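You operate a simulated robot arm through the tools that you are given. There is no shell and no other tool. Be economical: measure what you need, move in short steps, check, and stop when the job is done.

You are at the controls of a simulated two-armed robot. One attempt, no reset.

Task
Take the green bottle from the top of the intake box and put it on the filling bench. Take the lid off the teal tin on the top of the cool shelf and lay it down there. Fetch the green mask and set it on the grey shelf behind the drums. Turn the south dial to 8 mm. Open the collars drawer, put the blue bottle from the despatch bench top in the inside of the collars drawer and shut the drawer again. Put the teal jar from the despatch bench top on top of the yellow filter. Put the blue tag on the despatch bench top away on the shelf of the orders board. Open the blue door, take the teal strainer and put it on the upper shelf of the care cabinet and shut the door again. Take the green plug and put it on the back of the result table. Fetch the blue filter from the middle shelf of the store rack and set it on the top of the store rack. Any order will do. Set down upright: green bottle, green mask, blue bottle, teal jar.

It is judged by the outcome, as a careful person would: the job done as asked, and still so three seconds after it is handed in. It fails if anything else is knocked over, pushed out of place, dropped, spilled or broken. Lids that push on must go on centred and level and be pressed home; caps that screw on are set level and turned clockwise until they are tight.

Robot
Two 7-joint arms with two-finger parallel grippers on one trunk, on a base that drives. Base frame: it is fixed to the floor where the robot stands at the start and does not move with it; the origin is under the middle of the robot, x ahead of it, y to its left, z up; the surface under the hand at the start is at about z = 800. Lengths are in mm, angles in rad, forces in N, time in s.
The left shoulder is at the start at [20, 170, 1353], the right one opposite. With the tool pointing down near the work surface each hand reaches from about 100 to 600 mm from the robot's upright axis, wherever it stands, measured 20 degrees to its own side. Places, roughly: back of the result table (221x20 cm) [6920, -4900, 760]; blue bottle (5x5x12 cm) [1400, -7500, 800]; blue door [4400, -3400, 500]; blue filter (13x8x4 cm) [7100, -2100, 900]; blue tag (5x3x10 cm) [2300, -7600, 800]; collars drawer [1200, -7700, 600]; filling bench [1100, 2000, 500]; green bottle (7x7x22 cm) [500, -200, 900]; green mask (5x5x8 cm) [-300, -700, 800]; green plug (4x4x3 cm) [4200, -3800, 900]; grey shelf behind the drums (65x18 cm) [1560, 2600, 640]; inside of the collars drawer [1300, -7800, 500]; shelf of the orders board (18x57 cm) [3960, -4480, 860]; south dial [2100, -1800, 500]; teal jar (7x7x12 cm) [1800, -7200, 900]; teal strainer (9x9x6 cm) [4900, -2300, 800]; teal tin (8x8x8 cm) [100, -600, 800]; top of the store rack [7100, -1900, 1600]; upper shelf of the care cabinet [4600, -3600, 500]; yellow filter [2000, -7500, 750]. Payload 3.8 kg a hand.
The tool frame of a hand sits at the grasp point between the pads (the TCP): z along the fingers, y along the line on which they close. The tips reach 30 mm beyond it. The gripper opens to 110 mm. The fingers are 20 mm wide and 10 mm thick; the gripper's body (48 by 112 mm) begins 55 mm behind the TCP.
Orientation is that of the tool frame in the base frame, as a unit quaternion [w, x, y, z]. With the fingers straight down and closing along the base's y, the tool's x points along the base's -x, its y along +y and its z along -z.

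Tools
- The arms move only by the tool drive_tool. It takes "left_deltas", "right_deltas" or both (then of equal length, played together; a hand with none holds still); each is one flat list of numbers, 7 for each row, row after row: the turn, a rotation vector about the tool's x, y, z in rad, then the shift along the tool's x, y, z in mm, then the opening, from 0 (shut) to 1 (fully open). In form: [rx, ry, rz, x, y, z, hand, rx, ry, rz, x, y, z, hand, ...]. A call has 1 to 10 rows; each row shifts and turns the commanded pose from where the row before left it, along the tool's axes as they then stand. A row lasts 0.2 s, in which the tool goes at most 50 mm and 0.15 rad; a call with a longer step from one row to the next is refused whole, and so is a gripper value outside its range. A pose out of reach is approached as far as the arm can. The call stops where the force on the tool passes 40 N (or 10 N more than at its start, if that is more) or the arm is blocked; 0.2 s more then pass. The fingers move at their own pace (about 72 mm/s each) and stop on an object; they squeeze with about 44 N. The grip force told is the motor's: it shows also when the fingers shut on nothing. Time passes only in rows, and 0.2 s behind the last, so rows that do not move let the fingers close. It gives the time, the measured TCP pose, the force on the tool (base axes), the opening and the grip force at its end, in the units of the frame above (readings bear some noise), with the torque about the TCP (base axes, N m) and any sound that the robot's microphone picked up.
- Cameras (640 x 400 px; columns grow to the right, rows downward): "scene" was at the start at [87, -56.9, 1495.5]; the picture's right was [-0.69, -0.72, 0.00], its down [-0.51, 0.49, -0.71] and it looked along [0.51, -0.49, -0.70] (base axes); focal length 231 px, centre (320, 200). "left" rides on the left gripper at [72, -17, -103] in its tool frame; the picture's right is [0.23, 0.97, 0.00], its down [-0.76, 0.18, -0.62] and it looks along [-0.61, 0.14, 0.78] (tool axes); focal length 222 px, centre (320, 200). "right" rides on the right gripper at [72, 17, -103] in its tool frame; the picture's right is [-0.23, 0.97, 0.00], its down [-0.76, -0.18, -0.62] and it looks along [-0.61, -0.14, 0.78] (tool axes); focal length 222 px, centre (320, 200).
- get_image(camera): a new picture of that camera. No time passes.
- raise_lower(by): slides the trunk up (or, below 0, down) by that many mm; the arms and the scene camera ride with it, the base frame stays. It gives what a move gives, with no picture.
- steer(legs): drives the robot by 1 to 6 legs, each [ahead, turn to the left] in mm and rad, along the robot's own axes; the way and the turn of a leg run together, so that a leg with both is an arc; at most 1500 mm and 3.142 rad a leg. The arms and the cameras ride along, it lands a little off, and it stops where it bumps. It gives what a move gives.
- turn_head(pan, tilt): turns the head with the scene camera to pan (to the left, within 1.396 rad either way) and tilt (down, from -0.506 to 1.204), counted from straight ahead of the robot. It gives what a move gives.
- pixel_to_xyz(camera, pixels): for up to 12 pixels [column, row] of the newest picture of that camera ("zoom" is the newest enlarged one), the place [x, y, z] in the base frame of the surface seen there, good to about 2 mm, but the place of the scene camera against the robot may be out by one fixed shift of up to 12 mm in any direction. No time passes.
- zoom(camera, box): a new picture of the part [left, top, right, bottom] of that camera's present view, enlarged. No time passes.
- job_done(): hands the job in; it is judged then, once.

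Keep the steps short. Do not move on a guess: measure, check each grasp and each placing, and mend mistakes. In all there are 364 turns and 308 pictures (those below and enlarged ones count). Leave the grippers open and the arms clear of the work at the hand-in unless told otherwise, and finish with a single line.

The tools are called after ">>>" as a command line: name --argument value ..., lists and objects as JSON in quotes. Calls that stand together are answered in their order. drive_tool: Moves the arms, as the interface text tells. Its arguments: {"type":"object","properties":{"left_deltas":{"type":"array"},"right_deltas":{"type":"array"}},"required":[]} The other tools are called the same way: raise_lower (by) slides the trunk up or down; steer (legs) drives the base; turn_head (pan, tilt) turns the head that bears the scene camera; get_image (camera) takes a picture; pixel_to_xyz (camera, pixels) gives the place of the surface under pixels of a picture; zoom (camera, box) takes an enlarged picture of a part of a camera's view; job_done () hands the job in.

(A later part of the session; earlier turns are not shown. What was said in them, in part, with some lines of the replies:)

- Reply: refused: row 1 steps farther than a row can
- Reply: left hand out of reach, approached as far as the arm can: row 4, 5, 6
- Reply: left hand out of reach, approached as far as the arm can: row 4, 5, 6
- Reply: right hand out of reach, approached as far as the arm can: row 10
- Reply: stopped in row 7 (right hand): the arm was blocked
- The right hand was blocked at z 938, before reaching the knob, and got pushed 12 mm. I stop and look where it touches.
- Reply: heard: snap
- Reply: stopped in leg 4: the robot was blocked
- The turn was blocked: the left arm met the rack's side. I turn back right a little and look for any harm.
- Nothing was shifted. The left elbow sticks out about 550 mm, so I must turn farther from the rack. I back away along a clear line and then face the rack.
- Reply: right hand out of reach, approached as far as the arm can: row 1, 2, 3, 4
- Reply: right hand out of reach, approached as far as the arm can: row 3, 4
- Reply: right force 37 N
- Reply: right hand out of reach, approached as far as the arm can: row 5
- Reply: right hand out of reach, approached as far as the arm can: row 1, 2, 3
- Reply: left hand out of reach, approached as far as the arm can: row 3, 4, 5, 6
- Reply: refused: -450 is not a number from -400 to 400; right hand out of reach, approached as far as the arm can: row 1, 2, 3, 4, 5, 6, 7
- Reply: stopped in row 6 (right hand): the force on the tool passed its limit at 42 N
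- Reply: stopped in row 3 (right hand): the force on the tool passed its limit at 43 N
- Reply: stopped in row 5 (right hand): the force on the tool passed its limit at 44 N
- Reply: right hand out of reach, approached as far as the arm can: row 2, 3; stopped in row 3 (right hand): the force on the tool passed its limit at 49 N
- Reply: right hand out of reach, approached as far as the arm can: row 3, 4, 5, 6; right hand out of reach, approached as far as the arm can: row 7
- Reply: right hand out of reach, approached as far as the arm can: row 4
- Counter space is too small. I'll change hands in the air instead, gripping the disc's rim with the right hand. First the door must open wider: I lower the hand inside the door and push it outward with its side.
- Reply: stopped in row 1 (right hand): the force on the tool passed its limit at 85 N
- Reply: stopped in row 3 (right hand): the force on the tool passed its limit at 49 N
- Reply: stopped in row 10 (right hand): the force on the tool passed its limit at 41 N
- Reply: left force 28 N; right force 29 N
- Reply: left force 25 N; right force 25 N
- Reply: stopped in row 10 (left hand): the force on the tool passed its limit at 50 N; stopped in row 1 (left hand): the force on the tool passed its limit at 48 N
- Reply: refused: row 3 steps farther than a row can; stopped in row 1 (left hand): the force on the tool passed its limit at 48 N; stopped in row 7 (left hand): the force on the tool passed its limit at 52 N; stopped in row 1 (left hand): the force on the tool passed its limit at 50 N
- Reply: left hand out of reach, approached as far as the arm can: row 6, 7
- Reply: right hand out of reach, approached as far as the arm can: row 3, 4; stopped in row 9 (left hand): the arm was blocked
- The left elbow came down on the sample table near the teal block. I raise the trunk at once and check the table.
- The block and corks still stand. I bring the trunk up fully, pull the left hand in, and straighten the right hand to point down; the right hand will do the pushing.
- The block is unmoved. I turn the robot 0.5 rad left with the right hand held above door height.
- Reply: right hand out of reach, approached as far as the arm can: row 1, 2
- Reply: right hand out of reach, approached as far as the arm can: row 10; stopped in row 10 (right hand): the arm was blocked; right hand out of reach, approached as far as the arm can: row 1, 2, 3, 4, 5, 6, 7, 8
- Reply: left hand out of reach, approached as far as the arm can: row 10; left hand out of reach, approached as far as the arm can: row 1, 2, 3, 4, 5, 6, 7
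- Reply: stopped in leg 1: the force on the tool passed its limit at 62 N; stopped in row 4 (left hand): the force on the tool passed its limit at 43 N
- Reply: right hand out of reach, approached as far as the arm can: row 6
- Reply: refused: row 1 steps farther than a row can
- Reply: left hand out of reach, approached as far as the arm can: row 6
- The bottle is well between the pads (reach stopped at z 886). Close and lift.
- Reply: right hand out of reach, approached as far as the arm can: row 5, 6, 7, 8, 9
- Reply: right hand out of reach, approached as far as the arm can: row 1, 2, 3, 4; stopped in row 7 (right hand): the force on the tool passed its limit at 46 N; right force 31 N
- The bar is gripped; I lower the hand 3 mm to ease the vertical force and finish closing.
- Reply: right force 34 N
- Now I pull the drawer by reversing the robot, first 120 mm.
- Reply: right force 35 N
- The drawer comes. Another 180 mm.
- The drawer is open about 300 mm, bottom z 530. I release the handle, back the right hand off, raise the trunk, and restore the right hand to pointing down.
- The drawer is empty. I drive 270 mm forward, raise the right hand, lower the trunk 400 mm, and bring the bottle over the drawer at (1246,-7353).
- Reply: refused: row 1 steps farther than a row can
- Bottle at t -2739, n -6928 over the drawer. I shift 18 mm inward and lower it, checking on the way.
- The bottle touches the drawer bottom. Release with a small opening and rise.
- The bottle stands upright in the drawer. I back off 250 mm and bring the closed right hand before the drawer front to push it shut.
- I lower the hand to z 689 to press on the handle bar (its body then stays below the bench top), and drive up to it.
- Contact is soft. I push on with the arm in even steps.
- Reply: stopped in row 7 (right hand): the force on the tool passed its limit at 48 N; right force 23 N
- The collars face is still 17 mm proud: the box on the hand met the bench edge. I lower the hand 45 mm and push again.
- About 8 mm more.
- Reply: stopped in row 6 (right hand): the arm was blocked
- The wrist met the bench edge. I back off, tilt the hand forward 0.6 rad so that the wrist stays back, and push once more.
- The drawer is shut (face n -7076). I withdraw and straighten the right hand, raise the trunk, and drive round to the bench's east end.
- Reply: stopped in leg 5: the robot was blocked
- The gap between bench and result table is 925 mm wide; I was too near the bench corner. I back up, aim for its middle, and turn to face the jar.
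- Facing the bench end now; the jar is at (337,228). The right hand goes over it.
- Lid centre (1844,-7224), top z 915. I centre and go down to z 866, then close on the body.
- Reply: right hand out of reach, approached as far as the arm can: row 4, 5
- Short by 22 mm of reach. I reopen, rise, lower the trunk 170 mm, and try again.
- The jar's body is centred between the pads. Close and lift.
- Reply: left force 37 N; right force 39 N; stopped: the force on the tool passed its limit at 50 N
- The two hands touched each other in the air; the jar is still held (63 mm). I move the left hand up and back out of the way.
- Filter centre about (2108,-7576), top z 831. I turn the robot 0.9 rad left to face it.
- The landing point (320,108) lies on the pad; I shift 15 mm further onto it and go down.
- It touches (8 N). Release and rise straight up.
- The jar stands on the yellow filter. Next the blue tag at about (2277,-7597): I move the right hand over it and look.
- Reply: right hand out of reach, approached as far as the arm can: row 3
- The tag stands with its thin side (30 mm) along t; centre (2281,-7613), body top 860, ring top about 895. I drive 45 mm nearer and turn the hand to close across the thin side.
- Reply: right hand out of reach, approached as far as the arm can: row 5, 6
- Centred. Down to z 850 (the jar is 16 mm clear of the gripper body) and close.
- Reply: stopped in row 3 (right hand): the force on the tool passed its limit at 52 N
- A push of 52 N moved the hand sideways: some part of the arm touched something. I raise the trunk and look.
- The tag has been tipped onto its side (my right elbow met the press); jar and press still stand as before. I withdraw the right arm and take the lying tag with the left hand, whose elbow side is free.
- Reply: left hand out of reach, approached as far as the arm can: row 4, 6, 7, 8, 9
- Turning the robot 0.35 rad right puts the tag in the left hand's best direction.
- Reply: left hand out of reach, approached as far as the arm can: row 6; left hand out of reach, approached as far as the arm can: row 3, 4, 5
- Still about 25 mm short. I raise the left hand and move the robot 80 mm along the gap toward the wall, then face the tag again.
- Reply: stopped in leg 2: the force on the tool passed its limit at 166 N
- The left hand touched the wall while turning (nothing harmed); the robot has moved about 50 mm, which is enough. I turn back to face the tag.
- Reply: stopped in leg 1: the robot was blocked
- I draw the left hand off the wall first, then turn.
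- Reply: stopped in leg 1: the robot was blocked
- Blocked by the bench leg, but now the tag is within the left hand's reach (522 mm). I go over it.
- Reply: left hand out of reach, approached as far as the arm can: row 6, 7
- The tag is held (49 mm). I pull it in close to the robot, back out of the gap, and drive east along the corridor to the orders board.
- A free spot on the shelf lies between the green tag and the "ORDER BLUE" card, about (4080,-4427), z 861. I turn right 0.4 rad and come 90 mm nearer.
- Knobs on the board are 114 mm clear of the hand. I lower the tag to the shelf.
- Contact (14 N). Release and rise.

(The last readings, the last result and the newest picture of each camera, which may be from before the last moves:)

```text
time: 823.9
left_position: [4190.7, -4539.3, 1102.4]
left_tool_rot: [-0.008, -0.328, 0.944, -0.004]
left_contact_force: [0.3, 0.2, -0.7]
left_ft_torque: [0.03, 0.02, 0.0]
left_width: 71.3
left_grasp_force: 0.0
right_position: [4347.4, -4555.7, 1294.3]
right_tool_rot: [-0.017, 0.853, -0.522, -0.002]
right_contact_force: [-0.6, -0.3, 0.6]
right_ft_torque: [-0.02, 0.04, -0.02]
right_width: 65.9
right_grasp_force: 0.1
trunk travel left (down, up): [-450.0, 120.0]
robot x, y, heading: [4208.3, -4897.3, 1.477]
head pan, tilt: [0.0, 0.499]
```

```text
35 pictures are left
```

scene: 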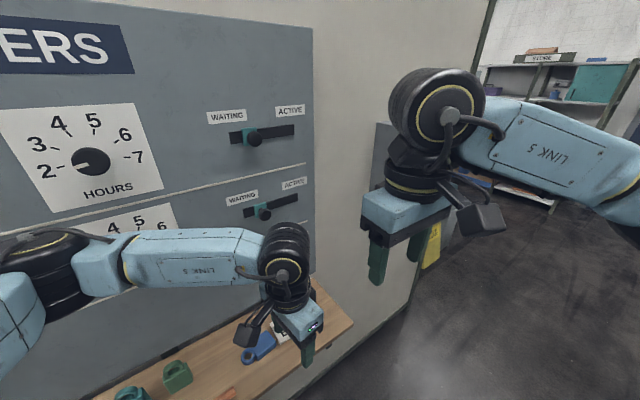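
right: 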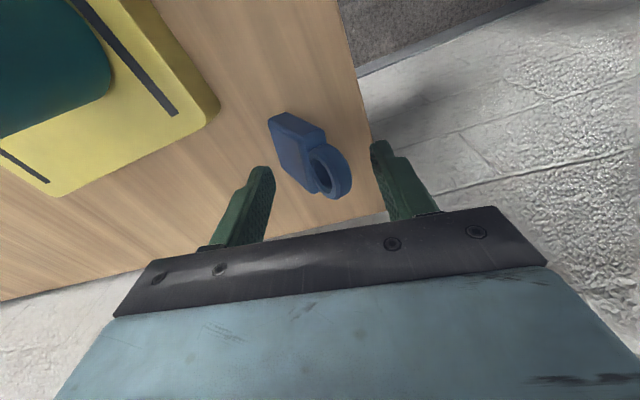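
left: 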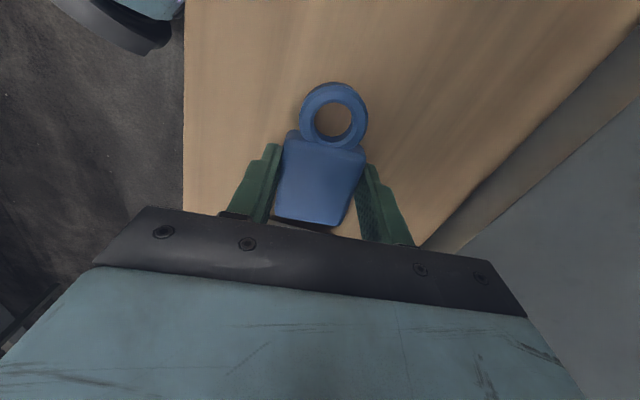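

The tag lies on the orders shelf. Last job: the south dial, on the machine's south side. I drive back by the known way (east, north, west).

>>> steer --legs '[[0, -0.982], [1383, 0], [1383, 0], [0, 1.617], [1500, 0], [1500, 0]]'

>>> steer --legs '[[140, 0], [0, 1.571], [950, 0], [950, 0]]'

>>> turn_head --pan -0.5 --tilt 0.5

>>> get_image --camera "scene"

```text
time: 858.0
left_position: [4755.0, -705.1, 1103.2]
left_tool_rot: [-0.005, -0.612, 0.791, -0.007]
left_contact_force: [0.3, 0.1, 0.1]
left_ft_torque: [-0.01, 0.03, 0.03]
left_width: 71.2
left_grasp_force: 0.1
right_position: [4892.3, -624.8, 1295.6]
right_tool_rot: [-0.015, 0.975, -0.222, -0.006]
right_contact_force: [-0.3, 0.7, 0.6]
right_ft_torque: [-0.02, 0.02, 0.01]
right_width: 66.3
right_grasp_force: 0.1
trunk travel left (down, up): [-450.0, 120.0]
robot x, y, heading: [4987.2, -982.0, 2.13]
head pan, tilt: [0.0, 0.499]
```

```text
time: 872.5
left_position: [3052.3, -2153.5, 1102.3]
left_tool_rot: [-0.002, 0.993, -0.115, 0.009]
left_contact_force: [0.6, -0.2, -0.3]
left_ft_torque: [-0.02, -0.02, -0.04]
left_width: 71.7
left_grasp_force: 0.0
right_position: [2968.3, -2020.2, 1296.3]
right_tool_rot: [-0.006, 0.84, 0.542, -0.016]
right_contact_force: [-0.3, -0.1, -0.5]
right_ft_torque: [-0.01, 0.01, 0.02]
right_width: 66.1
right_grasp_force: 0.0
trunk travel left (down, up): [-450.0, 120.0]
robot x, y, heading: [3324.9, -1915.3, -2.562]
head pan, tilt: [0.0, 0.499]
```

```text
time: 873.4
left_position: [3052.4, -2154.5, 1102.2]
left_tool_rot: [-0.001, 0.993, -0.115, 0.008]
left_contact_force: [-0.3, -0.2, 0.3]
left_ft_torque: [0.01, -0.02, -0.01]
left_width: 71.4
left_grasp_force: 0.1
right_position: [2968.1, -2020.7, 1295.5]
right_tool_rot: [-0.006, 0.84, 0.542, -0.015]
right_contact_force: [-0.2, 1.1, 1.0]
right_ft_torque: [-0.01, 0.0, 0.0]
right_width: 65.9
right_grasp_force: 0.0
trunk travel left (down, up): [-450.0, 120.0]
robot x, y, heading: [3324.3, -1913.9, -2.562]
head pan, tilt: [-0.499, 0.499]
```

```text
34 pictures are left
```

scene: 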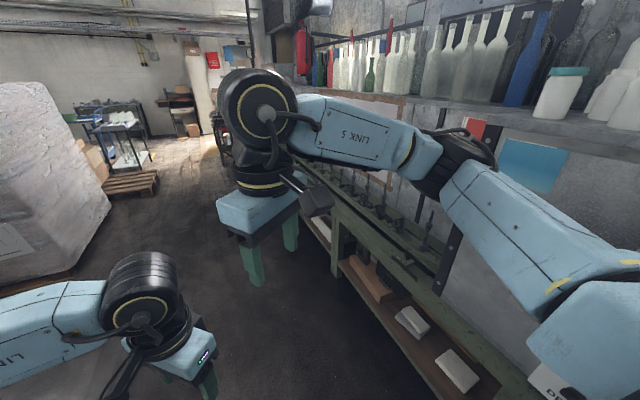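

>>> steer --legs '[[930, 0], [0, -1.609]]'

>>> turn_head --pan 0.1 --tilt 0.9

>>> get_image --camera "scene"

```text
time: 882.1
left_position: [2317.8, -2150.4, 1103.2]
left_tool_rot: [-0.005, -0.616, 0.788, -0.007]
left_contact_force: [0.8, 0.4, 0.0]
left_ft_torque: [0.0, -0.01, 0.0]
left_width: 71.7
left_grasp_force: 0.0
right_position: [2451.4, -2066.3, 1295.4]
right_tool_rot: [-0.016, 0.976, -0.217, -0.008]
right_contact_force: [0.2, 0.1, -0.2]
right_ft_torque: [-0.01, 0.02, 0.01]
right_width: 66.3
right_grasp_force: 0.1
trunk travel left (down, up): [-450.0, 120.0]
robot x, y, heading: [2551.9, -2426.1, 2.144]
head pan, tilt: [-0.499, 0.499]
```

```text
time: 883.1
left_position: [2318.1, -2150.1, 1101.1]
left_tool_rot: [-0.005, -0.616, 0.788, -0.007]
left_contact_force: [0.2, -0.9, -0.6]
left_ft_torque: [-0.01, -0.02, 0.0]
left_width: 71.4
left_grasp_force: 0.1
right_position: [2451.9, -2067.2, 1295.2]
right_tool_rot: [-0.016, 0.976, -0.218, -0.007]
right_contact_force: [-0.6, -0.7, 0.7]
right_ft_torque: [0.01, 0.01, -0.01]
right_width: 66.0
right_grasp_force: 0.0
trunk travel left (down, up): [-450.0, 120.0]
robot x, y, heading: [2555.6, -2424.0, 2.141]
head pan, tilt: [0.099, 0.901]
```

```text
33 pictures are left
```

scene: 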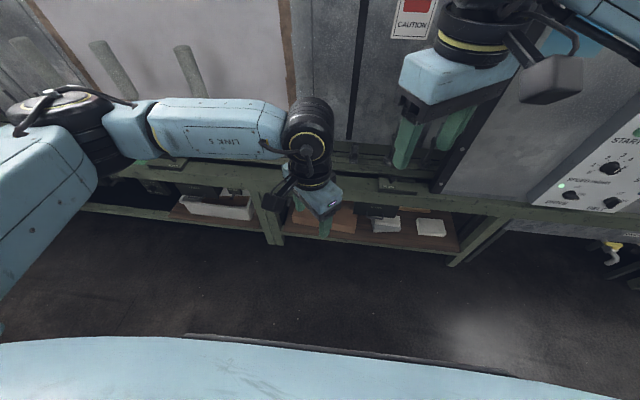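

The dial (z 500) should be straight ahead, behind the left hand in the picture. I lift the left hand away and look.

>>> drive_tool --left_deltas '[0, 0, 0, 30, 10, -35, 0.65, 0, 0, 0, 30, 10, -35, 0.65, 0, 0, 0, 30, 10, -35, 0.65, 0, 0, 0, 0, 0, -48, 0.65, 0, 0, 0, 0, 0, -48, 0.65, 0, 0, 0, 0, 0, -48, 0.65]'

>>> turn_head --pan 0.15 --tilt 0.75

>>> get_image --camera "scene"

```text
time: 884.5
left_position: [2262.0, -2223.4, 1354.8]
left_tool_rot: [-0.005, -0.616, 0.788, -0.007]
left_contact_force: [0.4, -0.6, -0.3]
left_ft_torque: [0.02, 0.03, 0.04]
left_width: 71.3
left_grasp_force: 0.1
right_position: [2453.2, -2068.1, 1296.2]
right_tool_rot: [-0.016, 0.976, -0.218, -0.008]
right_contact_force: [-0.1, 0.0, -0.1]
right_ft_torque: [0.0, 0.02, 0.01]
right_width: 66.1
right_grasp_force: 0.0
trunk travel left (down, up): [-450.0, 120.0]
robot x, y, heading: [2553.0, -2421.6, 2.138]
head pan, tilt: [0.099, 0.901]
```

```text
time: 885.2
left_position: [2260.1, -2222.9, 1354.6]
left_tool_rot: [-0.006, -0.615, 0.788, -0.007]
left_contact_force: [0.2, -0.2, 0.2]
left_ft_torque: [0.03, -0.01, -0.02]
left_width: 71.4
left_grasp_force: 0.0
right_position: [2451.7, -2067.0, 1294.3]
right_tool_rot: [-0.016, 0.976, -0.217, -0.006]
right_contact_force: [0.1, -0.4, -1.5]
right_ft_torque: [0.0, 0.01, -0.01]
right_width: 66.0
right_grasp_force: 0.1
trunk travel left (down, up): [-450.0, 120.0]
robot x, y, heading: [2552.2, -2424.6, 2.14]
head pan, tilt: [0.15, 0.75]
```

```text
32 pictures are left
```

scene: 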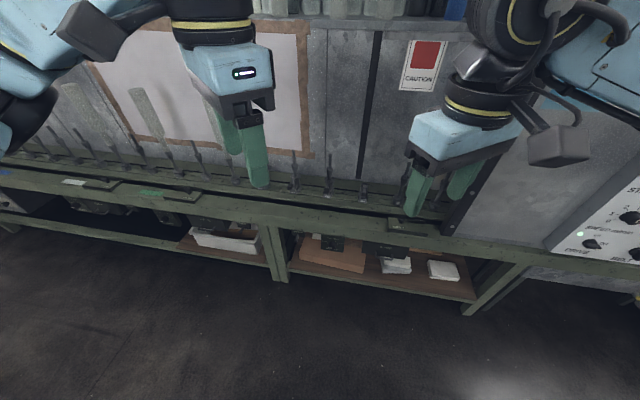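

>>> zoom --camera "scene" --box '[230, 190, 470, 300]'

>>> zoom --camera "scene" --box '[10, 160, 250, 270]'

>>> pixel_to_xyz --camera "scene" --pixels '[[335, 240], [385, 248], [175, 215], [200, 222], [320, 205], [270, 245], [150, 192], [400, 225]]'

```text
2.67 times, centred on (350, 245) of scene
```

zoom: 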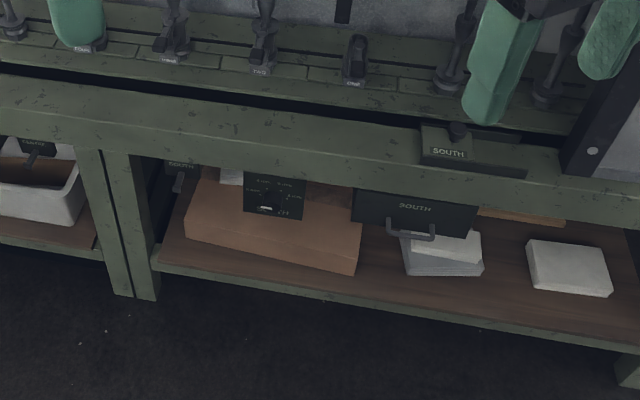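

```text
2.67 times, centred on (130, 215) of scene
```

zoom: 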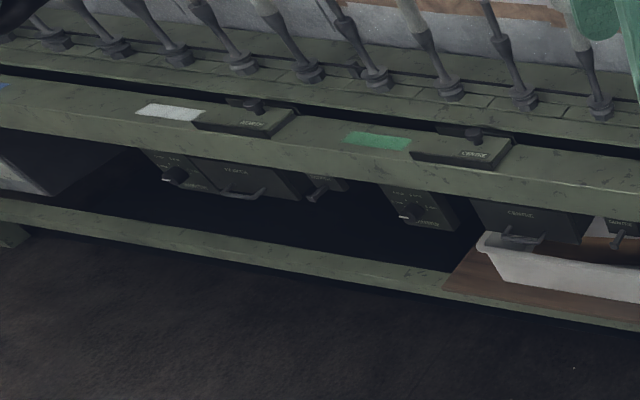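

```text
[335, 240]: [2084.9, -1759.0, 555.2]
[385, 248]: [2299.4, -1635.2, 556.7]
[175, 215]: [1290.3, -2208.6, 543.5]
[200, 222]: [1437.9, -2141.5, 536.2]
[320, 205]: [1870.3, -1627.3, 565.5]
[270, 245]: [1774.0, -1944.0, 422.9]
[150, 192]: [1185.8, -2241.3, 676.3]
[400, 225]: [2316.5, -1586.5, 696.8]
```

The SOUTH dial is the small black plate at (2085,-1759), z about 545, under the bench edge. I drive nearer, so that it lies a little right of centre.

>>> steer --legs '[[0, 0.455], [320, 0], [0, -0.485]]'

>>> drive_tool --right_deltas '[0, 0, 0, 20, 0, 40, 1, 0, 0, 0, 20, 0, 40, 1, 0, 0, 0, 20, 0, 40, 1, 0, 0, 0, 0, 0, 40, 1]'

>>> raise_lower --by -400

>>> turn_head --pan -0.2 --tilt 0.8

>>> get_image --camera "scene"

```text
time: 890.0
left_position: [2002.6, -2050.3, 1355.2]
left_tool_rot: [-0.005, -0.604, 0.797, -0.007]
left_contact_force: [0.5, 0.4, 0.3]
left_ft_torque: [-0.02, -0.01, 0.01]
left_width: 71.6
left_grasp_force: 0.2
right_position: [2198.5, -1900.6, 1295.6]
right_tool_rot: [-0.016, 0.973, -0.231, -0.007]
right_contact_force: [0.0, -0.6, 0.4]
right_ft_torque: [-0.01, 0.05, 0.03]
right_width: 65.9
right_grasp_force: 0.1
trunk travel left (down, up): [-450.0, 120.0]
robot x, y, heading: [2292.0, -2258.3, 2.107]
head pan, tilt: [0.15, 0.75]
```

```text
time: 891.0
left_position: [2001.7, -2049.3, 1354.8]
left_tool_rot: [-0.006, -0.604, 0.797, -0.007]
left_contact_force: [-0.7, 0.6, 0.2]
left_ft_torque: [0.0, -0.01, -0.01]
left_width: 71.7
left_grasp_force: 0.1
right_position: [2250.4, -1921.6, 1135.2]
right_tool_rot: [-0.015, 0.972, -0.233, -0.007]
right_contact_force: [0.1, 0.7, 0.6]
right_ft_torque: [-0.02, 0.02, -0.01]
right_width: 110.1
right_grasp_force: 0.0
trunk travel left (down, up): [-450.0, 120.0]
robot x, y, heading: [2290.1, -2257.8, 2.11]
head pan, tilt: [0.15, 0.75]
```

```text
time: 894.8
left_position: [2002.3, -2049.6, 953.9]
left_tool_rot: [-0.005, -0.604, 0.797, -0.007]
left_contact_force: [0.2, 0.3, 0.3]
left_ft_torque: [-0.04, 0.05, 0.01]
left_width: 71.7
left_grasp_force: 0.0
right_position: [2250.8, -1922.2, 735.2]
right_tool_rot: [-0.016, 0.972, -0.233, -0.007]
right_contact_force: [0.9, 0.1, -0.1]
right_ft_torque: [0.01, 0.0, -0.02]
right_width: 110.2
right_grasp_force: 0.1
trunk travel left (down, up): [-50.0, 520.0]
robot x, y, heading: [2291.5, -2260.0, 2.107]
head pan, tilt: [0.15, 0.75]
```

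```text
time: 895.7
left_position: [2001.9, -2050.0, 954.5]
left_tool_rot: [-0.004, -0.604, 0.797, -0.007]
left_contact_force: [0.2, -0.2, 0.3]
left_ft_torque: [0.01, 0.02, -0.02]
left_width: 71.4
left_grasp_force: 0.1
right_position: [2250.4, -1922.2, 734.5]
right_tool_rot: [-0.016, 0.972, -0.233, -0.006]
right_contact_force: [-0.1, 1.0, 0.0]
right_ft_torque: [-0.01, 0.02, 0.0]
right_width: 110.0
right_grasp_force: 0.0
trunk travel left (down, up): [-50.0, 520.0]
robot x, y, heading: [2289.7, -2261.8, 2.109]
head pan, tilt: [-0.201, 0.799]
```

```text
29 pictures are left
```

scene: 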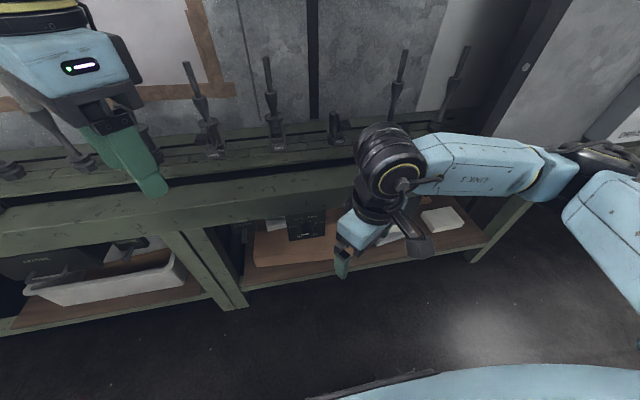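

>>> zoom --camera "scene" --box '[275, 205, 335, 248]'

>>> pixel_to_xyz --camera "scene" --pixels '[[303, 228], [290, 218], [320, 217], [292, 238], [322, 234], [306, 222]]'

```text
9.30 times, centred on (305, 226) of scene
```

zoom: 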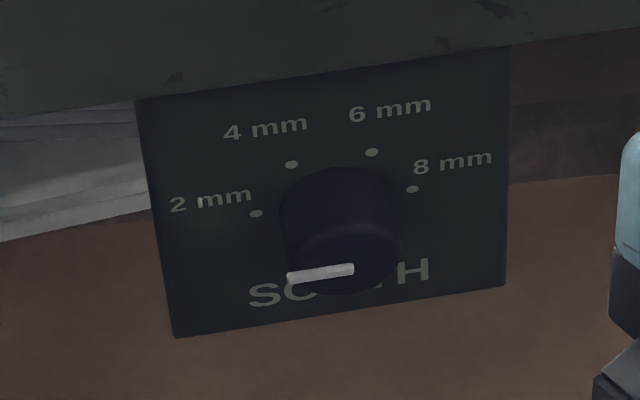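

```text
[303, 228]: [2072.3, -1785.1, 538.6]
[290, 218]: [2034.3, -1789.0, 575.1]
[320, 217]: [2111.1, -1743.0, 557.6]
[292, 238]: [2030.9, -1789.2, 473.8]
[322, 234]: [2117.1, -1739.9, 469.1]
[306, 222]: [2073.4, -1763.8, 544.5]
```

The dial now points to 2 mm (white line to the left); 4, 6 and 8 mm follow clockwise, about 54° apart, so 8 mm is 162° clockwise. I lower the trunk to its end and tilt the right hand forward to face the knob.

>>> raise_lower --by -50

>>> drive_tool --right_deltas '[0, -0.14, 0, 0, 0, 0, 0.7, 0, -0.14, 0, 0, 0, 0, 0.7, 0, -0.14, 0, 0, 0, 0, 0.7, 0, -0.14, 0, 0, 0, 0, 0.7, 0, -0.14, 0, 0, 0, 0, 0.7, 0, -0.14, 0, 0, 0, 0, 0.7, 0, -0.14, 0, 0, 0, 0, 0.7, 0, -0.14, 0, 0, 0, 0, 0.7, 0, -0.14, 0, 0, 0, 0, 0.7]'

>>> get_image --camera "right"

```text
time: 896.6
left_position: [2001.9, -2050.3, 904.4]
left_tool_rot: [-0.006, -0.604, 0.797, -0.008]
left_contact_force: [1.0, 0.3, -0.4]
left_ft_torque: [0.01, -0.01, 0.03]
left_width: 71.1
left_grasp_force: 0.2
right_position: [2250.5, -1921.2, 686.2]
right_tool_rot: [-0.016, 0.972, -0.233, -0.007]
right_contact_force: [0.1, -0.4, 0.7]
right_ft_torque: [-0.01, 0.01, 0.03]
right_width: 109.8
right_grasp_force: 0.0
trunk travel left (down, up): [0.0, 570.0]
robot x, y, heading: [2290.4, -2259.3, 2.113]
head pan, tilt: [-0.201, 0.799]
```

```text
time: 898.6
left_position: [2003.1, -2049.2, 904.5]
left_tool_rot: [-0.005, -0.604, 0.797, -0.007]
left_contact_force: [0.2, 0.9, 0.9]
left_ft_torque: [0.01, 0.02, -0.01]
left_width: 71.4
left_grasp_force: 0.1
right_position: [2183.9, -1898.2, 681.9]
right_tool_rot: [-0.116, 0.806, -0.155, -0.559]
right_contact_force: [-0.1, -0.2, 1.2]
right_ft_torque: [-0.02, -0.01, 0.04]
right_width: 76.9
right_grasp_force: 0.1
right hand out of reach, approached as far as the arm can: row 3, 4, 5, 6, 7, 8
trunk travel left (down, up): [0.0, 570.0]
robot x, y, heading: [2290.6, -2260.0, 2.109]
head pan, tilt: [-0.201, 0.799]
```

```text
27 pictures are left
```

right: 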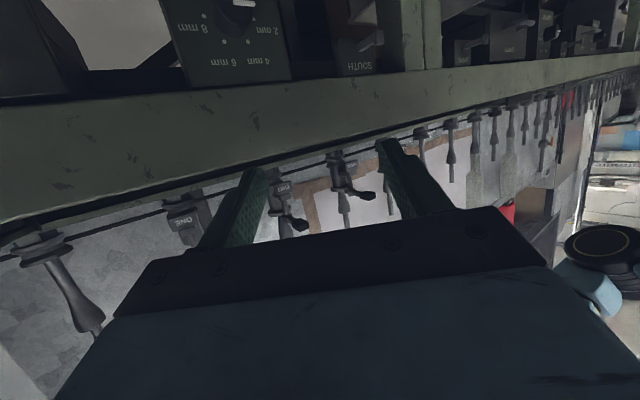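

The hand points 36° too far left. I turn it 0.63 rad about the vertical to square it with the plate.

>>> drive_tool --right_deltas '[0.118, 0.002, 0.0437, 0, 0, 0, 0.7, 0.118, 0.002, 0.0437, 0, 0, 0, 0.7, 0.118, 0.002, 0.0437, 0, 0, 0, 0.7, 0.118, 0.002, 0.0437, 0, 0, 0, 0.7, 0.118, 0.002, 0.0437, 0, 0, 0, 0.7]'

>>> get_image --camera "right"

```text
time: 899.8
left_position: [2001.6, -2050.7, 904.1]
left_tool_rot: [-0.006, -0.604, 0.797, -0.007]
left_contact_force: [-0.1, -0.3, 0.1]
left_ft_torque: [0.01, -0.03, -0.01]
left_width: 71.4
left_grasp_force: 0.0
right_position: [2332.2, -1791.9, 675.1]
right_tool_rot: [-0.25, 0.737, -0.368, -0.508]
right_contact_force: [0.4, -0.7, 0.7]
right_ft_torque: [0.04, -0.01, -0.02]
right_width: 77.3
right_grasp_force: 0.0
right hand out of reach, approached as far as the arm can: row 1, 2, 3, 4, 5
trunk travel left (down, up): [0.0, 570.0]
robot x, y, heading: [2284.7, -2261.2, 2.111]
head pan, tilt: [-0.201, 0.799]
```

```text
26 pictures are left
```

right: 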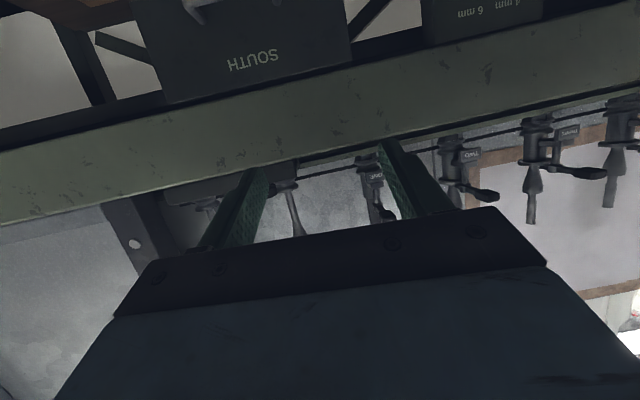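

>>> pixel_to_xyz --camera "scene" --pixels '[[307, 233], [304, 231], [311, 231], [308, 228], [308, 235], [301, 232], [306, 225], [298, 228], [314, 226]]'

```text
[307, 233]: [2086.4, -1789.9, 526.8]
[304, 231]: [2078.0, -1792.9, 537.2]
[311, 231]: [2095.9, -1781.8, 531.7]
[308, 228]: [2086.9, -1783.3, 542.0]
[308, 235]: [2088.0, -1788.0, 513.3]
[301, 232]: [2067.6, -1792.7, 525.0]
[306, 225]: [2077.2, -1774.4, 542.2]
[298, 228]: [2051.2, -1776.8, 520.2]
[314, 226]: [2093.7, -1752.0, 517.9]
```

Knob front centre about (2086,-1790), z 521, protruding 27 mm. I move the hand before it, 80 mm short.

>>> drive_tool --right_deltas '[0, 0, 0, 20.8, 34.2, 13, 0.7, 0, 0, 0, 20.8, 34.2, 13, 0.7, 0, 0, 0, 20.8, 34.2, 13, 0.7, 0, 0, 0, 20.8, 34.2, 13, 0.7, 0, 0, 0, 20.8, 34.2, 13, 0.7, 0, 0, 0, 20.8, 34.2, 13, 0.7]'

>>> get_image --camera "right"

```text
time: 901.2
left_position: [2002.3, -2050.9, 904.2]
left_tool_rot: [-0.005, -0.604, 0.797, -0.007]
left_contact_force: [0.0, 0.3, 0.3]
left_ft_torque: [0.01, 0.01, 0.01]
left_width: 71.8
left_grasp_force: 0.0
right_position: [2348.6, -1772.1, 621.5]
right_tool_rot: [-0.256, 0.736, -0.37, -0.506]
right_contact_force: [-0.2, 0.3, -0.1]
right_ft_torque: [-0.02, 0.0, -0.03]
right_width: 77.0
right_grasp_force: 0.0
right hand out of reach, approached as far as the arm can: row 1, 2, 3, 4, 5, 6
trunk travel left (down, up): [0.0, 570.0]
robot x, y, heading: [2287.5, -2261.0, 2.107]
head pan, tilt: [-0.201, 0.799]
```

```text
25 pictures are left
```

right: 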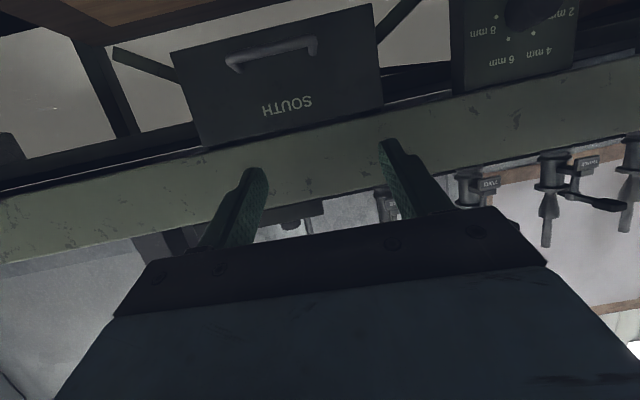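

The arm is too folded at this distance. I reverse 100 mm and try again.

>>> steer --legs '[[-100, 0]]'

>>> drive_tool --right_deltas '[0, 0, 0, 0, 0, 45, 0.7, 0, 0, 0, 10, 20, 35, 0.7, 0, 0, 0, 15, 35, 20, 0.7, 0, 0, 0, 15, 40, 15, 0.7, 0, 0, 0, 15, 40, 10, 0.7, 0, 0, 0, 15, 40, 10, 0.7]'

```text
time: 902.3
left_position: [2052.6, -2134.7, 904.8]
left_tool_rot: [-0.006, -0.603, 0.798, -0.007]
left_contact_force: [-0.3, 0.1, 0.6]
left_ft_torque: [-0.01, -0.02, 0.03]
left_width: 71.7
left_grasp_force: 0.1
right_position: [2397.9, -1854.8, 622.2]
right_tool_rot: [-0.257, 0.735, -0.371, -0.506]
right_contact_force: [0.4, -0.7, 0.0]
right_ft_torque: [0.04, 0.02, 0.03]
right_width: 76.8
right_grasp_force: 0.0
trunk travel left (down, up): [0.0, 570.0]
robot x, y, heading: [2343.5, -2343.6, 2.105]
head pan, tilt: [-0.201, 0.799]
```

```text
time: 903.7
left_position: [2052.9, -2134.6, 904.8]
left_tool_rot: [-0.005, -0.603, 0.797, -0.007]
left_contact_force: [-0.2, 0.6, -0.7]
left_ft_torque: [-0.02, -0.01, -0.03]
left_width: 71.7
left_grasp_force: 0.1
right_position: [2337.8, -1764.6, 536.3]
right_tool_rot: [-0.243, 0.738, -0.367, -0.512]
right_contact_force: [-0.1, -0.2, -0.3]
right_ft_torque: [0.02, 0.0, -0.01]
right_width: 76.9
right_grasp_force: 0.1
right hand out of reach, approached as far as the arm can: row 1, 2, 3, 4, 5, 6
trunk travel left (down, up): [0.0, 570.0]
robot x, y, heading: [2336.3, -2344.7, 2.108]
head pan, tilt: [-0.201, 0.799]
```

>>> drive_tool --right_deltas '[0, 0.15, 0, 0, 0, 0, 0.7, 0, 0.15, 0, 0, 0, 0, 0.7, 0, 0, 0, 0, 45, 0, 0.7, 0, 0, 0, 0, 45, 0, 0.7, 0, 0, 0, 0, 45, 0, 0.7, 0, 0, 0, 0, 45, 0, 0.7, 0, 0, 0, 0, 35, 0, 0.7]'

>>> get_image --camera "scene"

```text
time: 905.3
left_position: [2051.8, -2134.0, 903.8]
left_tool_rot: [-0.006, -0.603, 0.797, -0.007]
left_contact_force: [-0.5, -0.4, -0.3]
left_ft_torque: [0.01, 0.01, -0.02]
left_width: 71.6
left_grasp_force: 0.2
right_position: [2341.5, -1766.0, 535.7]
right_tool_rot: [-0.198, 0.803, -0.405, -0.39]
right_contact_force: [-0.3, 0.0, -0.4]
right_ft_torque: [0.03, -0.03, 0.01]
right_width: 76.9
right_grasp_force: 0.0
right hand out of reach, approached as far as the arm can: row 1, 3, 4, 5, 6, 7
trunk travel left (down, up): [0.0, 570.0]
robot x, y, heading: [2341.6, -2345.5, 2.111]
head pan, tilt: [-0.201, 0.799]
```

```text
24 pictures are left
```

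scene: 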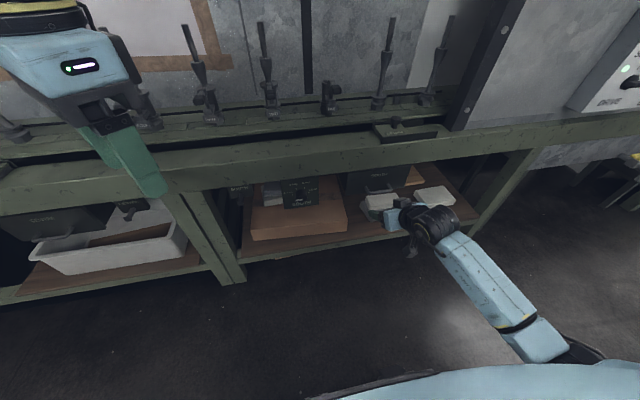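

The arm is folded with the elbow low, but the hand itself is well placed apart from being 230 mm too far right. So I move the robot instead: back, sideways left 230 mm, and forward again.

>>> drive_tool --right_deltas '[0, -0.15, 0, 0, 0, 0, 0.7, 0, -0.15, 0, 0, 0, 0, 0.7]'

>>> steer --legs '[[-300, 0], [0, 0.8], [321, 0], [0, -0.8], [100, 0]]'

>>> get_image --camera "right"

```text
time: 905.9
left_position: [2051.7, -2133.4, 904.2]
left_tool_rot: [-0.005, -0.603, 0.797, -0.007]
left_contact_force: [-0.6, 0.2, -0.1]
left_ft_torque: [-0.01, -0.04, -0.01]
left_width: 71.5
left_grasp_force: 0.0
right_position: [2351.2, -1759.7, 538.2]
right_tool_rot: [-0.254, 0.735, -0.369, -0.508]
right_contact_force: [0.2, 0.7, 0.1]
right_ft_torque: [0.0, -0.03, 0.0]
right_width: 77.1
right_grasp_force: 0.1
right hand out of reach, approached as far as the arm can: row 2
trunk travel left (down, up): [0.0, 570.0]
robot x, y, heading: [2340.4, -2344.2, 2.108]
head pan, tilt: [-0.201, 0.799]
```

```text
time: 914.6
left_position: [1845.7, -2233.1, 903.9]
left_tool_rot: [-0.006, -0.605, 0.796, -0.008]
left_contact_force: [-0.3, 0.3, -0.5]
left_ft_torque: [-0.02, 0.0, -0.01]
left_width: 71.4
left_grasp_force: 0.1
right_position: [2142.9, -1859.5, 536.8]
right_tool_rot: [-0.252, 0.737, -0.369, -0.507]
right_contact_force: [0.4, 0.4, -0.1]
right_ft_torque: [0.03, 0.01, 0.0]
right_width: 76.9
right_grasp_force: 0.0
trunk travel left (down, up): [0.0, 570.0]
robot x, y, heading: [2132.1, -2442.1, 2.107]
head pan, tilt: [-0.201, 0.799]
```

```text
23 pictures are left
```

right: 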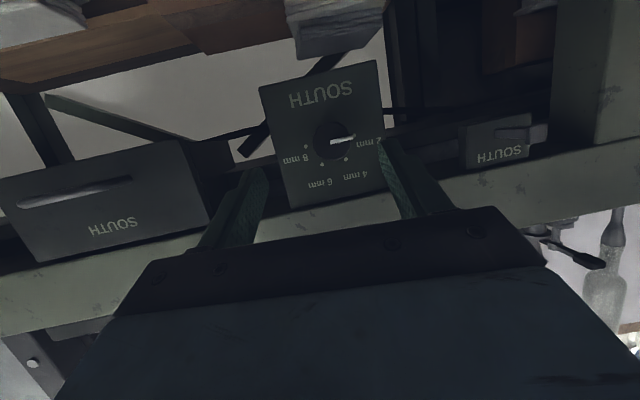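

The dial is right between the fingers now. I measure the knob and plate with the hand camera.

>>> zoom --camera "right" --box '[250, 60, 410, 220]'

>>> pixel_to_xyz --camera "right" --pixels '[[334, 140], [318, 142], [350, 136], [334, 125], [334, 154], [290, 110], [368, 100], [300, 180]]'

```text
2.50 times, centred on (330, 140) of right
```

zoom: 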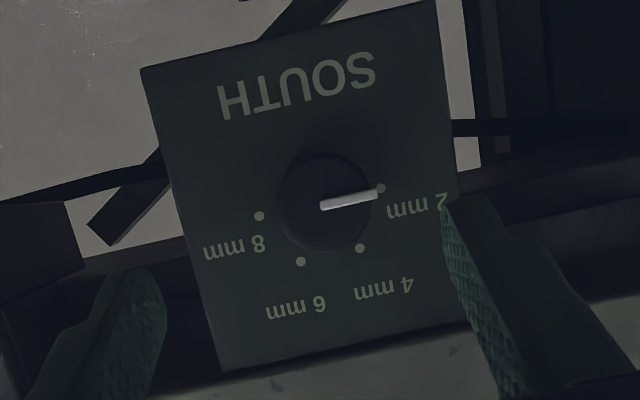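

```text
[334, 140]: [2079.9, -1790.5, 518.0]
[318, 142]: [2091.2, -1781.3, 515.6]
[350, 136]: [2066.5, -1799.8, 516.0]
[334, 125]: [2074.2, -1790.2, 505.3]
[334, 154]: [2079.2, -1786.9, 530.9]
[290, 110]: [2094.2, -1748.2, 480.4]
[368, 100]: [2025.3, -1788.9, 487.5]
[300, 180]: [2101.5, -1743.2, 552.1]
```

Seen squarely, the 2 and 8 mm marks lie exactly opposite: the knob must turn 180° clockwise. I align the hand with the knob axis first by a small arm move.

>>> drive_tool --right_deltas '[0, 0, 0, 6.2, 8.2, 4.5, 0.6, 0, 0, 0, 6.2, 8.2, 4.6, 0.6]'

```text
time: 915.2
left_position: [1846.1, -2233.4, 905.0]
left_tool_rot: [-0.005, -0.606, 0.796, -0.007]
left_contact_force: [-0.6, -0.4, 0.2]
left_ft_torque: [0.03, -0.01, 0.02]
left_width: 71.4
left_grasp_force: 0.0
right_position: [2137.1, -1856.8, 525.1]
right_tool_rot: [-0.247, 0.738, -0.367, -0.509]
right_contact_force: [0.0, -0.2, -0.1]
right_ft_torque: [0.01, -0.02, -0.01]
right_width: 66.1
right_grasp_force: 0.0
right hand out of reach, approached as far as the arm can: row 1, 2
trunk travel left (down, up): [0.0, 570.0]
robot x, y, heading: [2132.9, -2442.4, 2.111]
head pan, tilt: [-0.201, 0.799]
```

I nudge the robot: a turn of 0.025 rad left shifts the hand 12 mm left; then forward 50 mm and check.

>>> steer --legs '[[0, 0.025], [45, 0]]'

>>> get_image --camera "right"

>>> pixel_to_xyz --camera "right" --pixels '[[325, 150], [300, 155], [350, 145], [325, 130], [325, 170]]'

```text
time: 916.5
left_position: [1817.0, -2201.2, 904.6]
left_tool_rot: [-0.005, -0.615, 0.788, -0.007]
left_contact_force: [-0.3, -0.6, 0.0]
left_ft_torque: [-0.01, -0.02, -0.03]
left_width: 71.6
left_grasp_force: 0.1
right_position: [2098.0, -1818.0, 525.0]
right_tool_rot: [-0.242, 0.742, -0.359, -0.512]
right_contact_force: [-0.6, -1.2, -0.1]
right_ft_torque: [0.0, 0.03, -0.01]
right_width: 66.1
right_grasp_force: 0.0
trunk travel left (down, up): [0.0, 570.0]
robot x, y, heading: [2111.8, -2403.3, 2.139]
head pan, tilt: [-0.201, 0.799]
```

```text
21 pictures are left
```

right: 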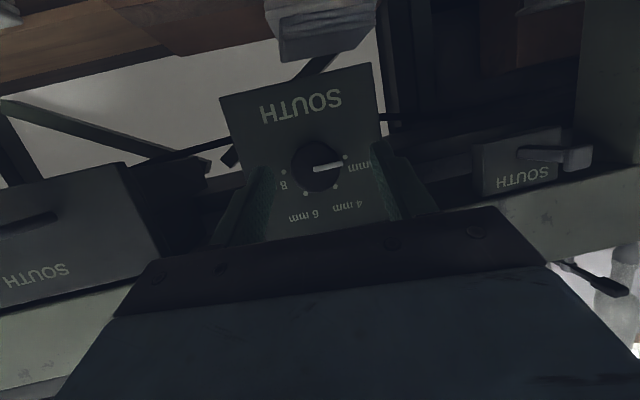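

```text
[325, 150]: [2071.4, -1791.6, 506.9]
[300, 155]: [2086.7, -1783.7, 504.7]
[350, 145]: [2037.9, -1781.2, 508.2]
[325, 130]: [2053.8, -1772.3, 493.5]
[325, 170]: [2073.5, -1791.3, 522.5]
```

Aligned: the knob centre (318,166) lies on the finger line. Forward 26 mm, then close.

>>> steer --legs '[[26, 0]]'

>>> drive_tool --right_deltas '[0, 0, 0, 0, 0, 0, 0, 0, 0, 0, 0, 0, 0, 0, 0, 0, 0, 0, 0, 0, 0]'

>>> get_image --camera "right"

```text
time: 917.3
left_position: [1803.2, -2181.0, 904.0]
left_tool_rot: [-0.005, -0.615, 0.789, -0.007]
left_contact_force: [0.0, -0.3, -0.2]
left_ft_torque: [0.0, -0.01, -0.01]
left_width: 71.4
left_grasp_force: 0.0
right_position: [2084.3, -1797.5, 523.7]
right_tool_rot: [-0.241, 0.742, -0.357, -0.513]
right_contact_force: [0.0, -0.3, 0.0]
right_ft_torque: [0.04, 0.02, -0.02]
right_width: 66.0
right_grasp_force: 0.0
trunk travel left (down, up): [0.0, 570.0]
robot x, y, heading: [2094.8, -2383.8, 2.141]
head pan, tilt: [-0.201, 0.799]
```

```text
time: 918.1
left_position: [1804.0, -2179.6, 905.4]
left_tool_rot: [-0.006, -0.614, 0.789, -0.007]
left_contact_force: [0.0, 0.5, 1.6]
left_ft_torque: [-0.01, -0.03, -0.01]
left_width: 71.8
left_grasp_force: 0.1
right_position: [2086.7, -1794.9, 525.3]
right_tool_rot: [-0.242, 0.742, -0.359, -0.512]
right_contact_force: [9.5, 10.6, 0.4]
right_ft_torque: [-0.26, -0.26, -1.22]
right_width: 41.6
right_grasp_force: 44.9
trunk travel left (down, up): [0.0, 570.0]
robot x, y, heading: [2095.5, -2381.2, 2.139]
head pan, tilt: [-0.201, 0.799]
```

```text
20 pictures are left
```

right: 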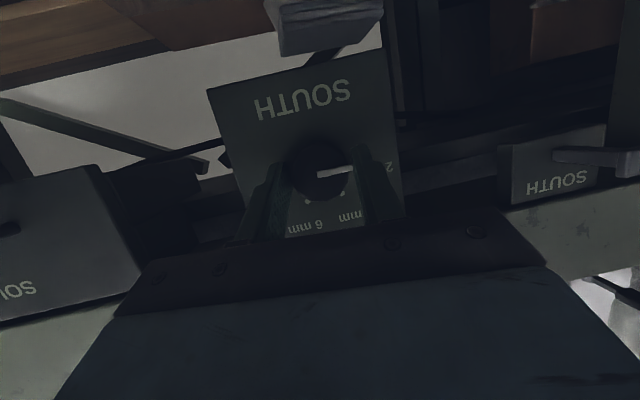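

Gripped (41.6 mm). I turn the hand clockwise about the knob's own axis, first 0.56 rad, and watch the forces.

>>> drive_tool --right_deltas '[-0.0498, -0.0188, 0.1295, 0.39, -0.97, 0, 0, -0.0498, -0.0188, 0.1295, 0.39, -0.97, 0, 0, -0.0498, -0.0188, 0.1295, 0.39, -0.97, 0, 0, -0.0498, -0.0188, 0.1295, 0.39, -0.97, 0, 0]'

>>> get_image --camera "right"

```text
time: 919.1
left_position: [1804.6, -2179.7, 903.2]
left_tool_rot: [-0.007, -0.615, 0.789, -0.008]
left_contact_force: [0.2, 0.0, -0.2]
left_ft_torque: [0.01, -0.03, -0.03]
left_width: 71.5
left_grasp_force: 0.0
right_position: [2088.9, -1793.2, 522.8]
right_tool_rot: [-0.043, 0.624, -0.477, -0.618]
right_contact_force: [11.0, 15.8, -0.6]
right_ft_torque: [0.23, 0.0, -1.18]
right_width: 41.6
right_grasp_force: 44.8
trunk travel left (down, up): [0.0, 570.0]
robot x, y, heading: [2099.1, -2380.2, 2.134]
head pan, tilt: [-0.201, 0.799]
```

```text
19 pictures are left
```

right: 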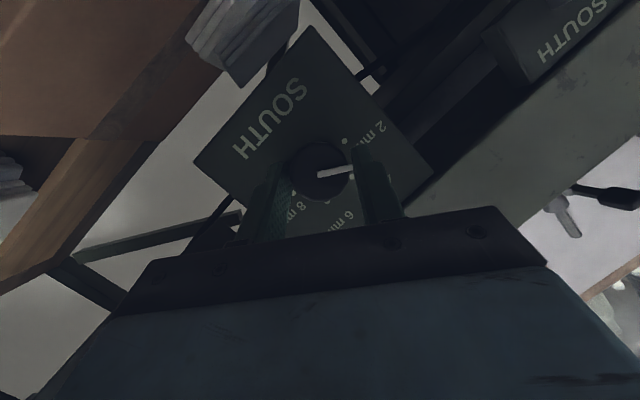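

The knob turns with the hand. On by another 0.98 rad.

>>> drive_tool --right_deltas '[-0.0498, -0.0188, 0.1295, 0.39, -0.97, 0, 0, -0.0498, -0.0188, 0.1295, 0.39, -0.97, 0, 0, -0.0498, -0.0188, 0.1295, 0.39, -0.97, 0, 0, -0.0498, -0.0188, 0.1295, 0.39, -0.97, 0, 0, -0.0498, -0.0188, 0.1295, 0.39, -0.97, 0, 0, -0.0498, -0.0188, 0.1295, 0.39, -0.97, 0, 0, -0.0498, -0.0188, 0.1295, 0.39, -0.97, 0, 0]'

>>> get_image --camera "right"

```text
time: 920.7
left_position: [1802.2, -2178.9, 904.3]
left_tool_rot: [-0.006, -0.615, 0.789, -0.008]
left_contact_force: [0.7, -0.7, 0.3]
left_ft_torque: [-0.01, 0.02, -0.03]
left_width: 71.7
left_grasp_force: 0.2
right_position: [2090.2, -1793.0, 516.0]
right_tool_rot: [-0.308, -0.313, 0.586, 0.681]
right_contact_force: [9.4, 21.1, -0.3]
right_ft_torque: [-0.92, -0.46, -0.33]
right_width: 41.4
right_grasp_force: 44.9
trunk travel left (down, up): [0.0, 570.0]
robot x, y, heading: [2095.4, -2382.2, 2.131]
head pan, tilt: [-0.201, 0.799]
```

```text
18 pictures are left
```

right: 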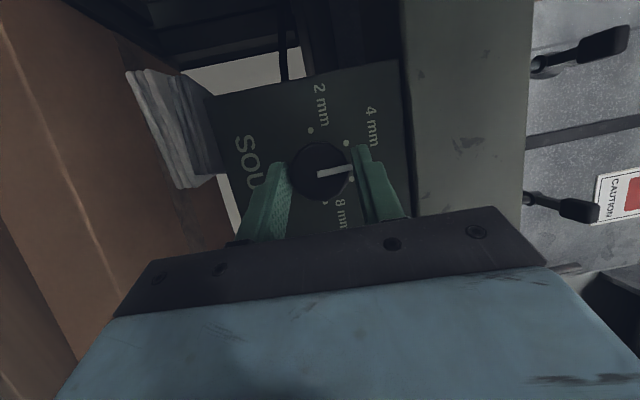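

Half-way (between 4 and 6 mm), no slip. I keep turning while the wrist allows.

>>> drive_tool --right_deltas '[-0.0498, -0.0188, 0.1295, 0.39, -0.97, 0, 0, -0.0498, -0.0188, 0.1295, 0.39, -0.97, 0, 0, -0.0498, -0.0188, 0.1295, 0.39, -0.97, 0, 0, -0.0498, -0.0188, 0.1295, 0.39, -0.97, 0, 0, -0.0498, -0.0188, 0.1295, 0.39, -0.97, 0, 0]'

>>> get_image --camera "right"

```text
time: 921.9
left_position: [1804.3, -2180.1, 904.2]
left_tool_rot: [-0.005, -0.614, 0.789, -0.006]
left_contact_force: [-1.0, -0.2, 0.2]
left_ft_torque: [0.01, -0.01, 0.01]
left_width: 71.6
left_grasp_force: 0.0
right_position: [2087.4, -1794.7, 511.3]
right_tool_rot: [-0.517, -0.038, 0.579, 0.629]
right_contact_force: [19.5, 10.7, 8.2]
right_ft_torque: [-0.62, -0.13, 0.28]
right_width: 41.5
right_grasp_force: 44.4
trunk travel left (down, up): [0.0, 570.0]
robot x, y, heading: [2091.2, -2382.9, 2.138]
head pan, tilt: [-0.201, 0.799]
```

```text
17 pictures are left
```

right: 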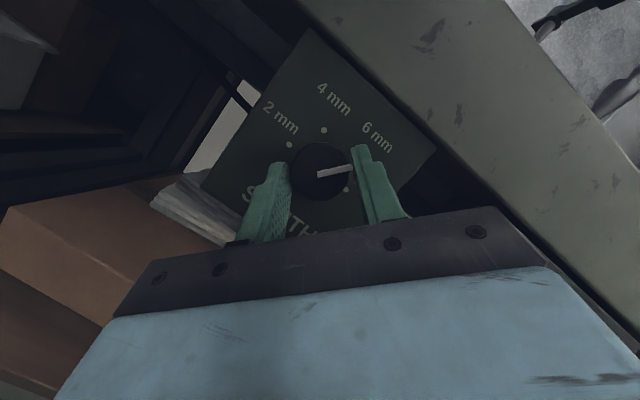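

Now between 6 and 8 mm. Another 0.84 rad in six rows.

>>> drive_tool --right_deltas '[-0.0498, -0.0188, 0.1295, 0.39, -0.97, 0, 0, -0.0498, -0.0188, 0.1295, 0.39, -0.97, 0, 0, -0.0498, -0.0188, 0.1295, 0.39, -0.97, 0, 0, -0.0498, -0.0188, 0.1295, 0.39, -0.97, 0, 0, -0.0498, -0.0188, 0.1295, 0.39, -0.97, 0, 0, -0.0498, -0.0188, 0.1295, 0.39, -0.97, 0, 0]'

>>> zoom --camera "right" --box '[220, 80, 420, 240]'

```text
time: 923.3
left_position: [1803.3, -2179.4, 905.1]
left_tool_rot: [-0.006, -0.614, 0.789, -0.007]
left_contact_force: [0.8, 0.3, 0.6]
left_ft_torque: [-0.04, -0.02, -0.01]
left_width: 71.7
left_grasp_force: 0.0
right_position: [2082.8, -1798.1, 510.3]
right_tool_rot: [0.683, -0.292, -0.48, -0.468]
right_contact_force: [22.6, 9.3, 9.2]
right_ft_torque: [0.13, 0.25, 0.82]
right_width: 41.6
right_grasp_force: 45.6
trunk travel left (down, up): [0.0, 570.0]
robot x, y, heading: [2095.3, -2381.5, 2.134]
head pan, tilt: [-0.201, 0.799]
```

```text
2.50 times, centred on (320, 160) of right
```

zoom: 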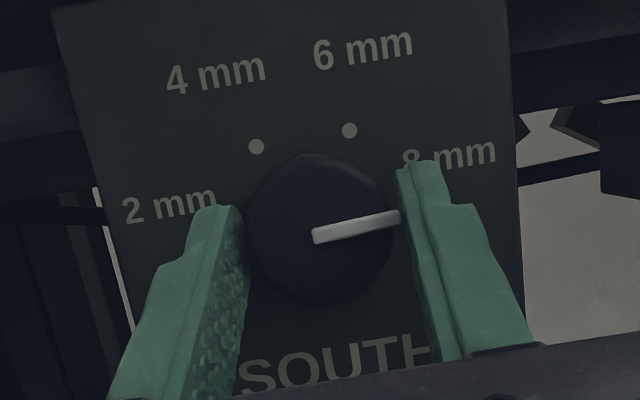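

The pointer is at about 8 mm. I let go, back off a little and read it.

>>> drive_tool --right_deltas '[0, 0, 0, 0, 0, 0, 0.8, 0, 0, 0, 0, 0, 0, 0.8, 0, 0, 0, 0, 0, -25, 0.8, 0, 0, 0, 0, 0, -35, 0.8]'

>>> zoom --camera "right" --box '[230, 60, 430, 220]'

```text
time: 924.3
left_position: [1803.8, -2180.1, 904.1]
left_tool_rot: [-0.006, -0.615, 0.789, -0.007]
left_contact_force: [0.5, 0.1, 0.0]
left_ft_torque: [0.01, 0.03, -0.04]
left_width: 71.6
left_grasp_force: 0.0
right_position: [2106.4, -1852.2, 488.4]
right_tool_rot: [0.682, -0.292, -0.482, -0.466]
right_contact_force: [0.3, 0.0, 0.2]
right_ft_torque: [0.03, 0.04, -0.01]
right_width: 87.9
right_grasp_force: 0.0
trunk travel left (down, up): [0.0, 570.0]
robot x, y, heading: [2093.2, -2381.4, 2.134]
head pan, tilt: [-0.201, 0.799]
```

```text
2.50 times, centred on (330, 140) of right
```

zoom: 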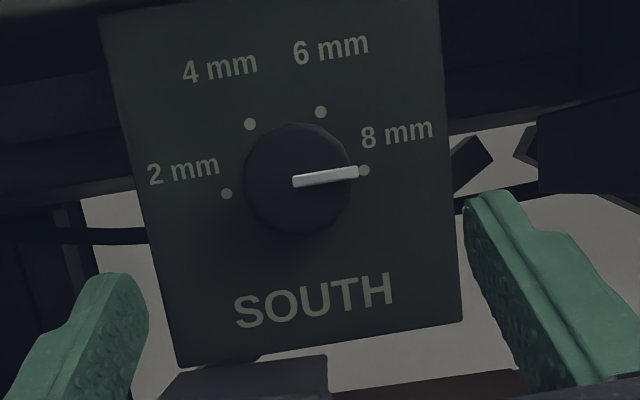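

The white line points straight at the 8 mm mark. I back the hand out, reverse the robot, open both grippers and take a last look.

>>> drive_tool --right_deltas '[0, 0, 0, 0, 0, -40, 1, 0, 0, 0, 0, 0, -40, 1]' --left_deltas '[0, 0, 0, 0, 0, 0, 1, 0, 0, 0, 0, 0, 0, 1]'

>>> steer --legs '[[-300, 0]]'

>>> raise_lower --by 350

>>> get_image --camera "scene"

```text
time: 924.9
left_position: [1801.5, -2179.7, 904.0]
left_tool_rot: [-0.005, -0.615, 0.789, -0.008]
left_contact_force: [-0.6, 0.2, -0.1]
left_ft_torque: [0.0, 0.0, 0.03]
left_width: 109.8
left_grasp_force: 0.0
right_position: [2136.0, -1908.2, 468.5]
right_tool_rot: [0.687, -0.288, -0.473, -0.471]
right_contact_force: [0.6, -0.5, 0.5]
right_ft_torque: [0.02, -0.02, 0.01]
right_width: 110.2
right_grasp_force: 0.2
trunk travel left (down, up): [0.0, 570.0]
robot x, y, heading: [2092.8, -2381.1, 2.138]
head pan, tilt: [-0.201, 0.799]
```

```text
time: 927.0
left_position: [1967.2, -2441.1, 905.1]
left_tool_rot: [-0.005, -0.614, 0.789, -0.007]
left_contact_force: [0.0, 0.0, -0.4]
left_ft_torque: [-0.02, -0.03, 0.02]
left_width: 109.9
left_grasp_force: 0.1
right_position: [2300.0, -2169.3, 469.2]
right_tool_rot: [0.685, -0.291, -0.473, -0.472]
right_contact_force: [-1.3, -0.4, 0.5]
right_ft_torque: [0.0, 0.01, -0.01]
right_width: 109.8
right_grasp_force: 0.0
trunk travel left (down, up): [0.0, 570.0]
robot x, y, heading: [2260.5, -2639.5, 2.137]
head pan, tilt: [-0.201, 0.799]
```

```text
time: 930.4
left_position: [1967.9, -2440.3, 1253.9]
left_tool_rot: [-0.005, -0.615, 0.789, -0.008]
left_contact_force: [0.4, -1.4, 0.4]
left_ft_torque: [0.01, 0.0, 0.0]
left_width: 110.0
left_grasp_force: 0.1
right_position: [2299.4, -2170.2, 819.0]
right_tool_rot: [0.685, -0.291, -0.473, -0.471]
right_contact_force: [0.1, -0.1, -0.3]
right_ft_torque: [0.03, 0.0, 0.01]
right_width: 109.9
right_grasp_force: 0.1
trunk travel left (down, up): [-350.0, 220.0]
robot x, y, heading: [2258.3, -2643.3, 2.135]
head pan, tilt: [-0.201, 0.799]
```

```text
14 pictures are left
```

scene: 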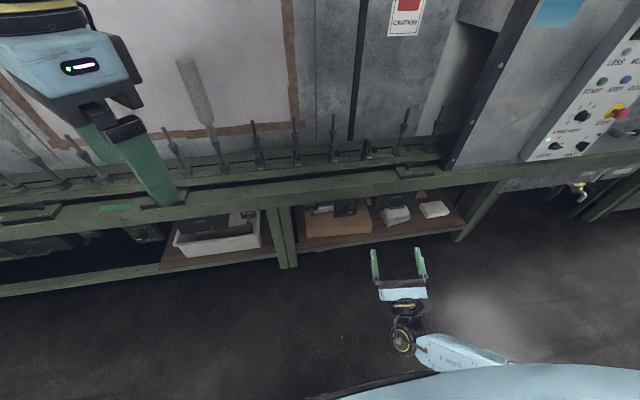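

All ten tasks are finished and checked, both grippers are open and both arms are clear, so I hand the job in.

>>> job_done

```text
The job is handed in.
```

All ten tasks are done and handed in; my right elbow touched the press and tipped the blue tag while I was fetching it, and the tag now lies flat on the orders board shelf.
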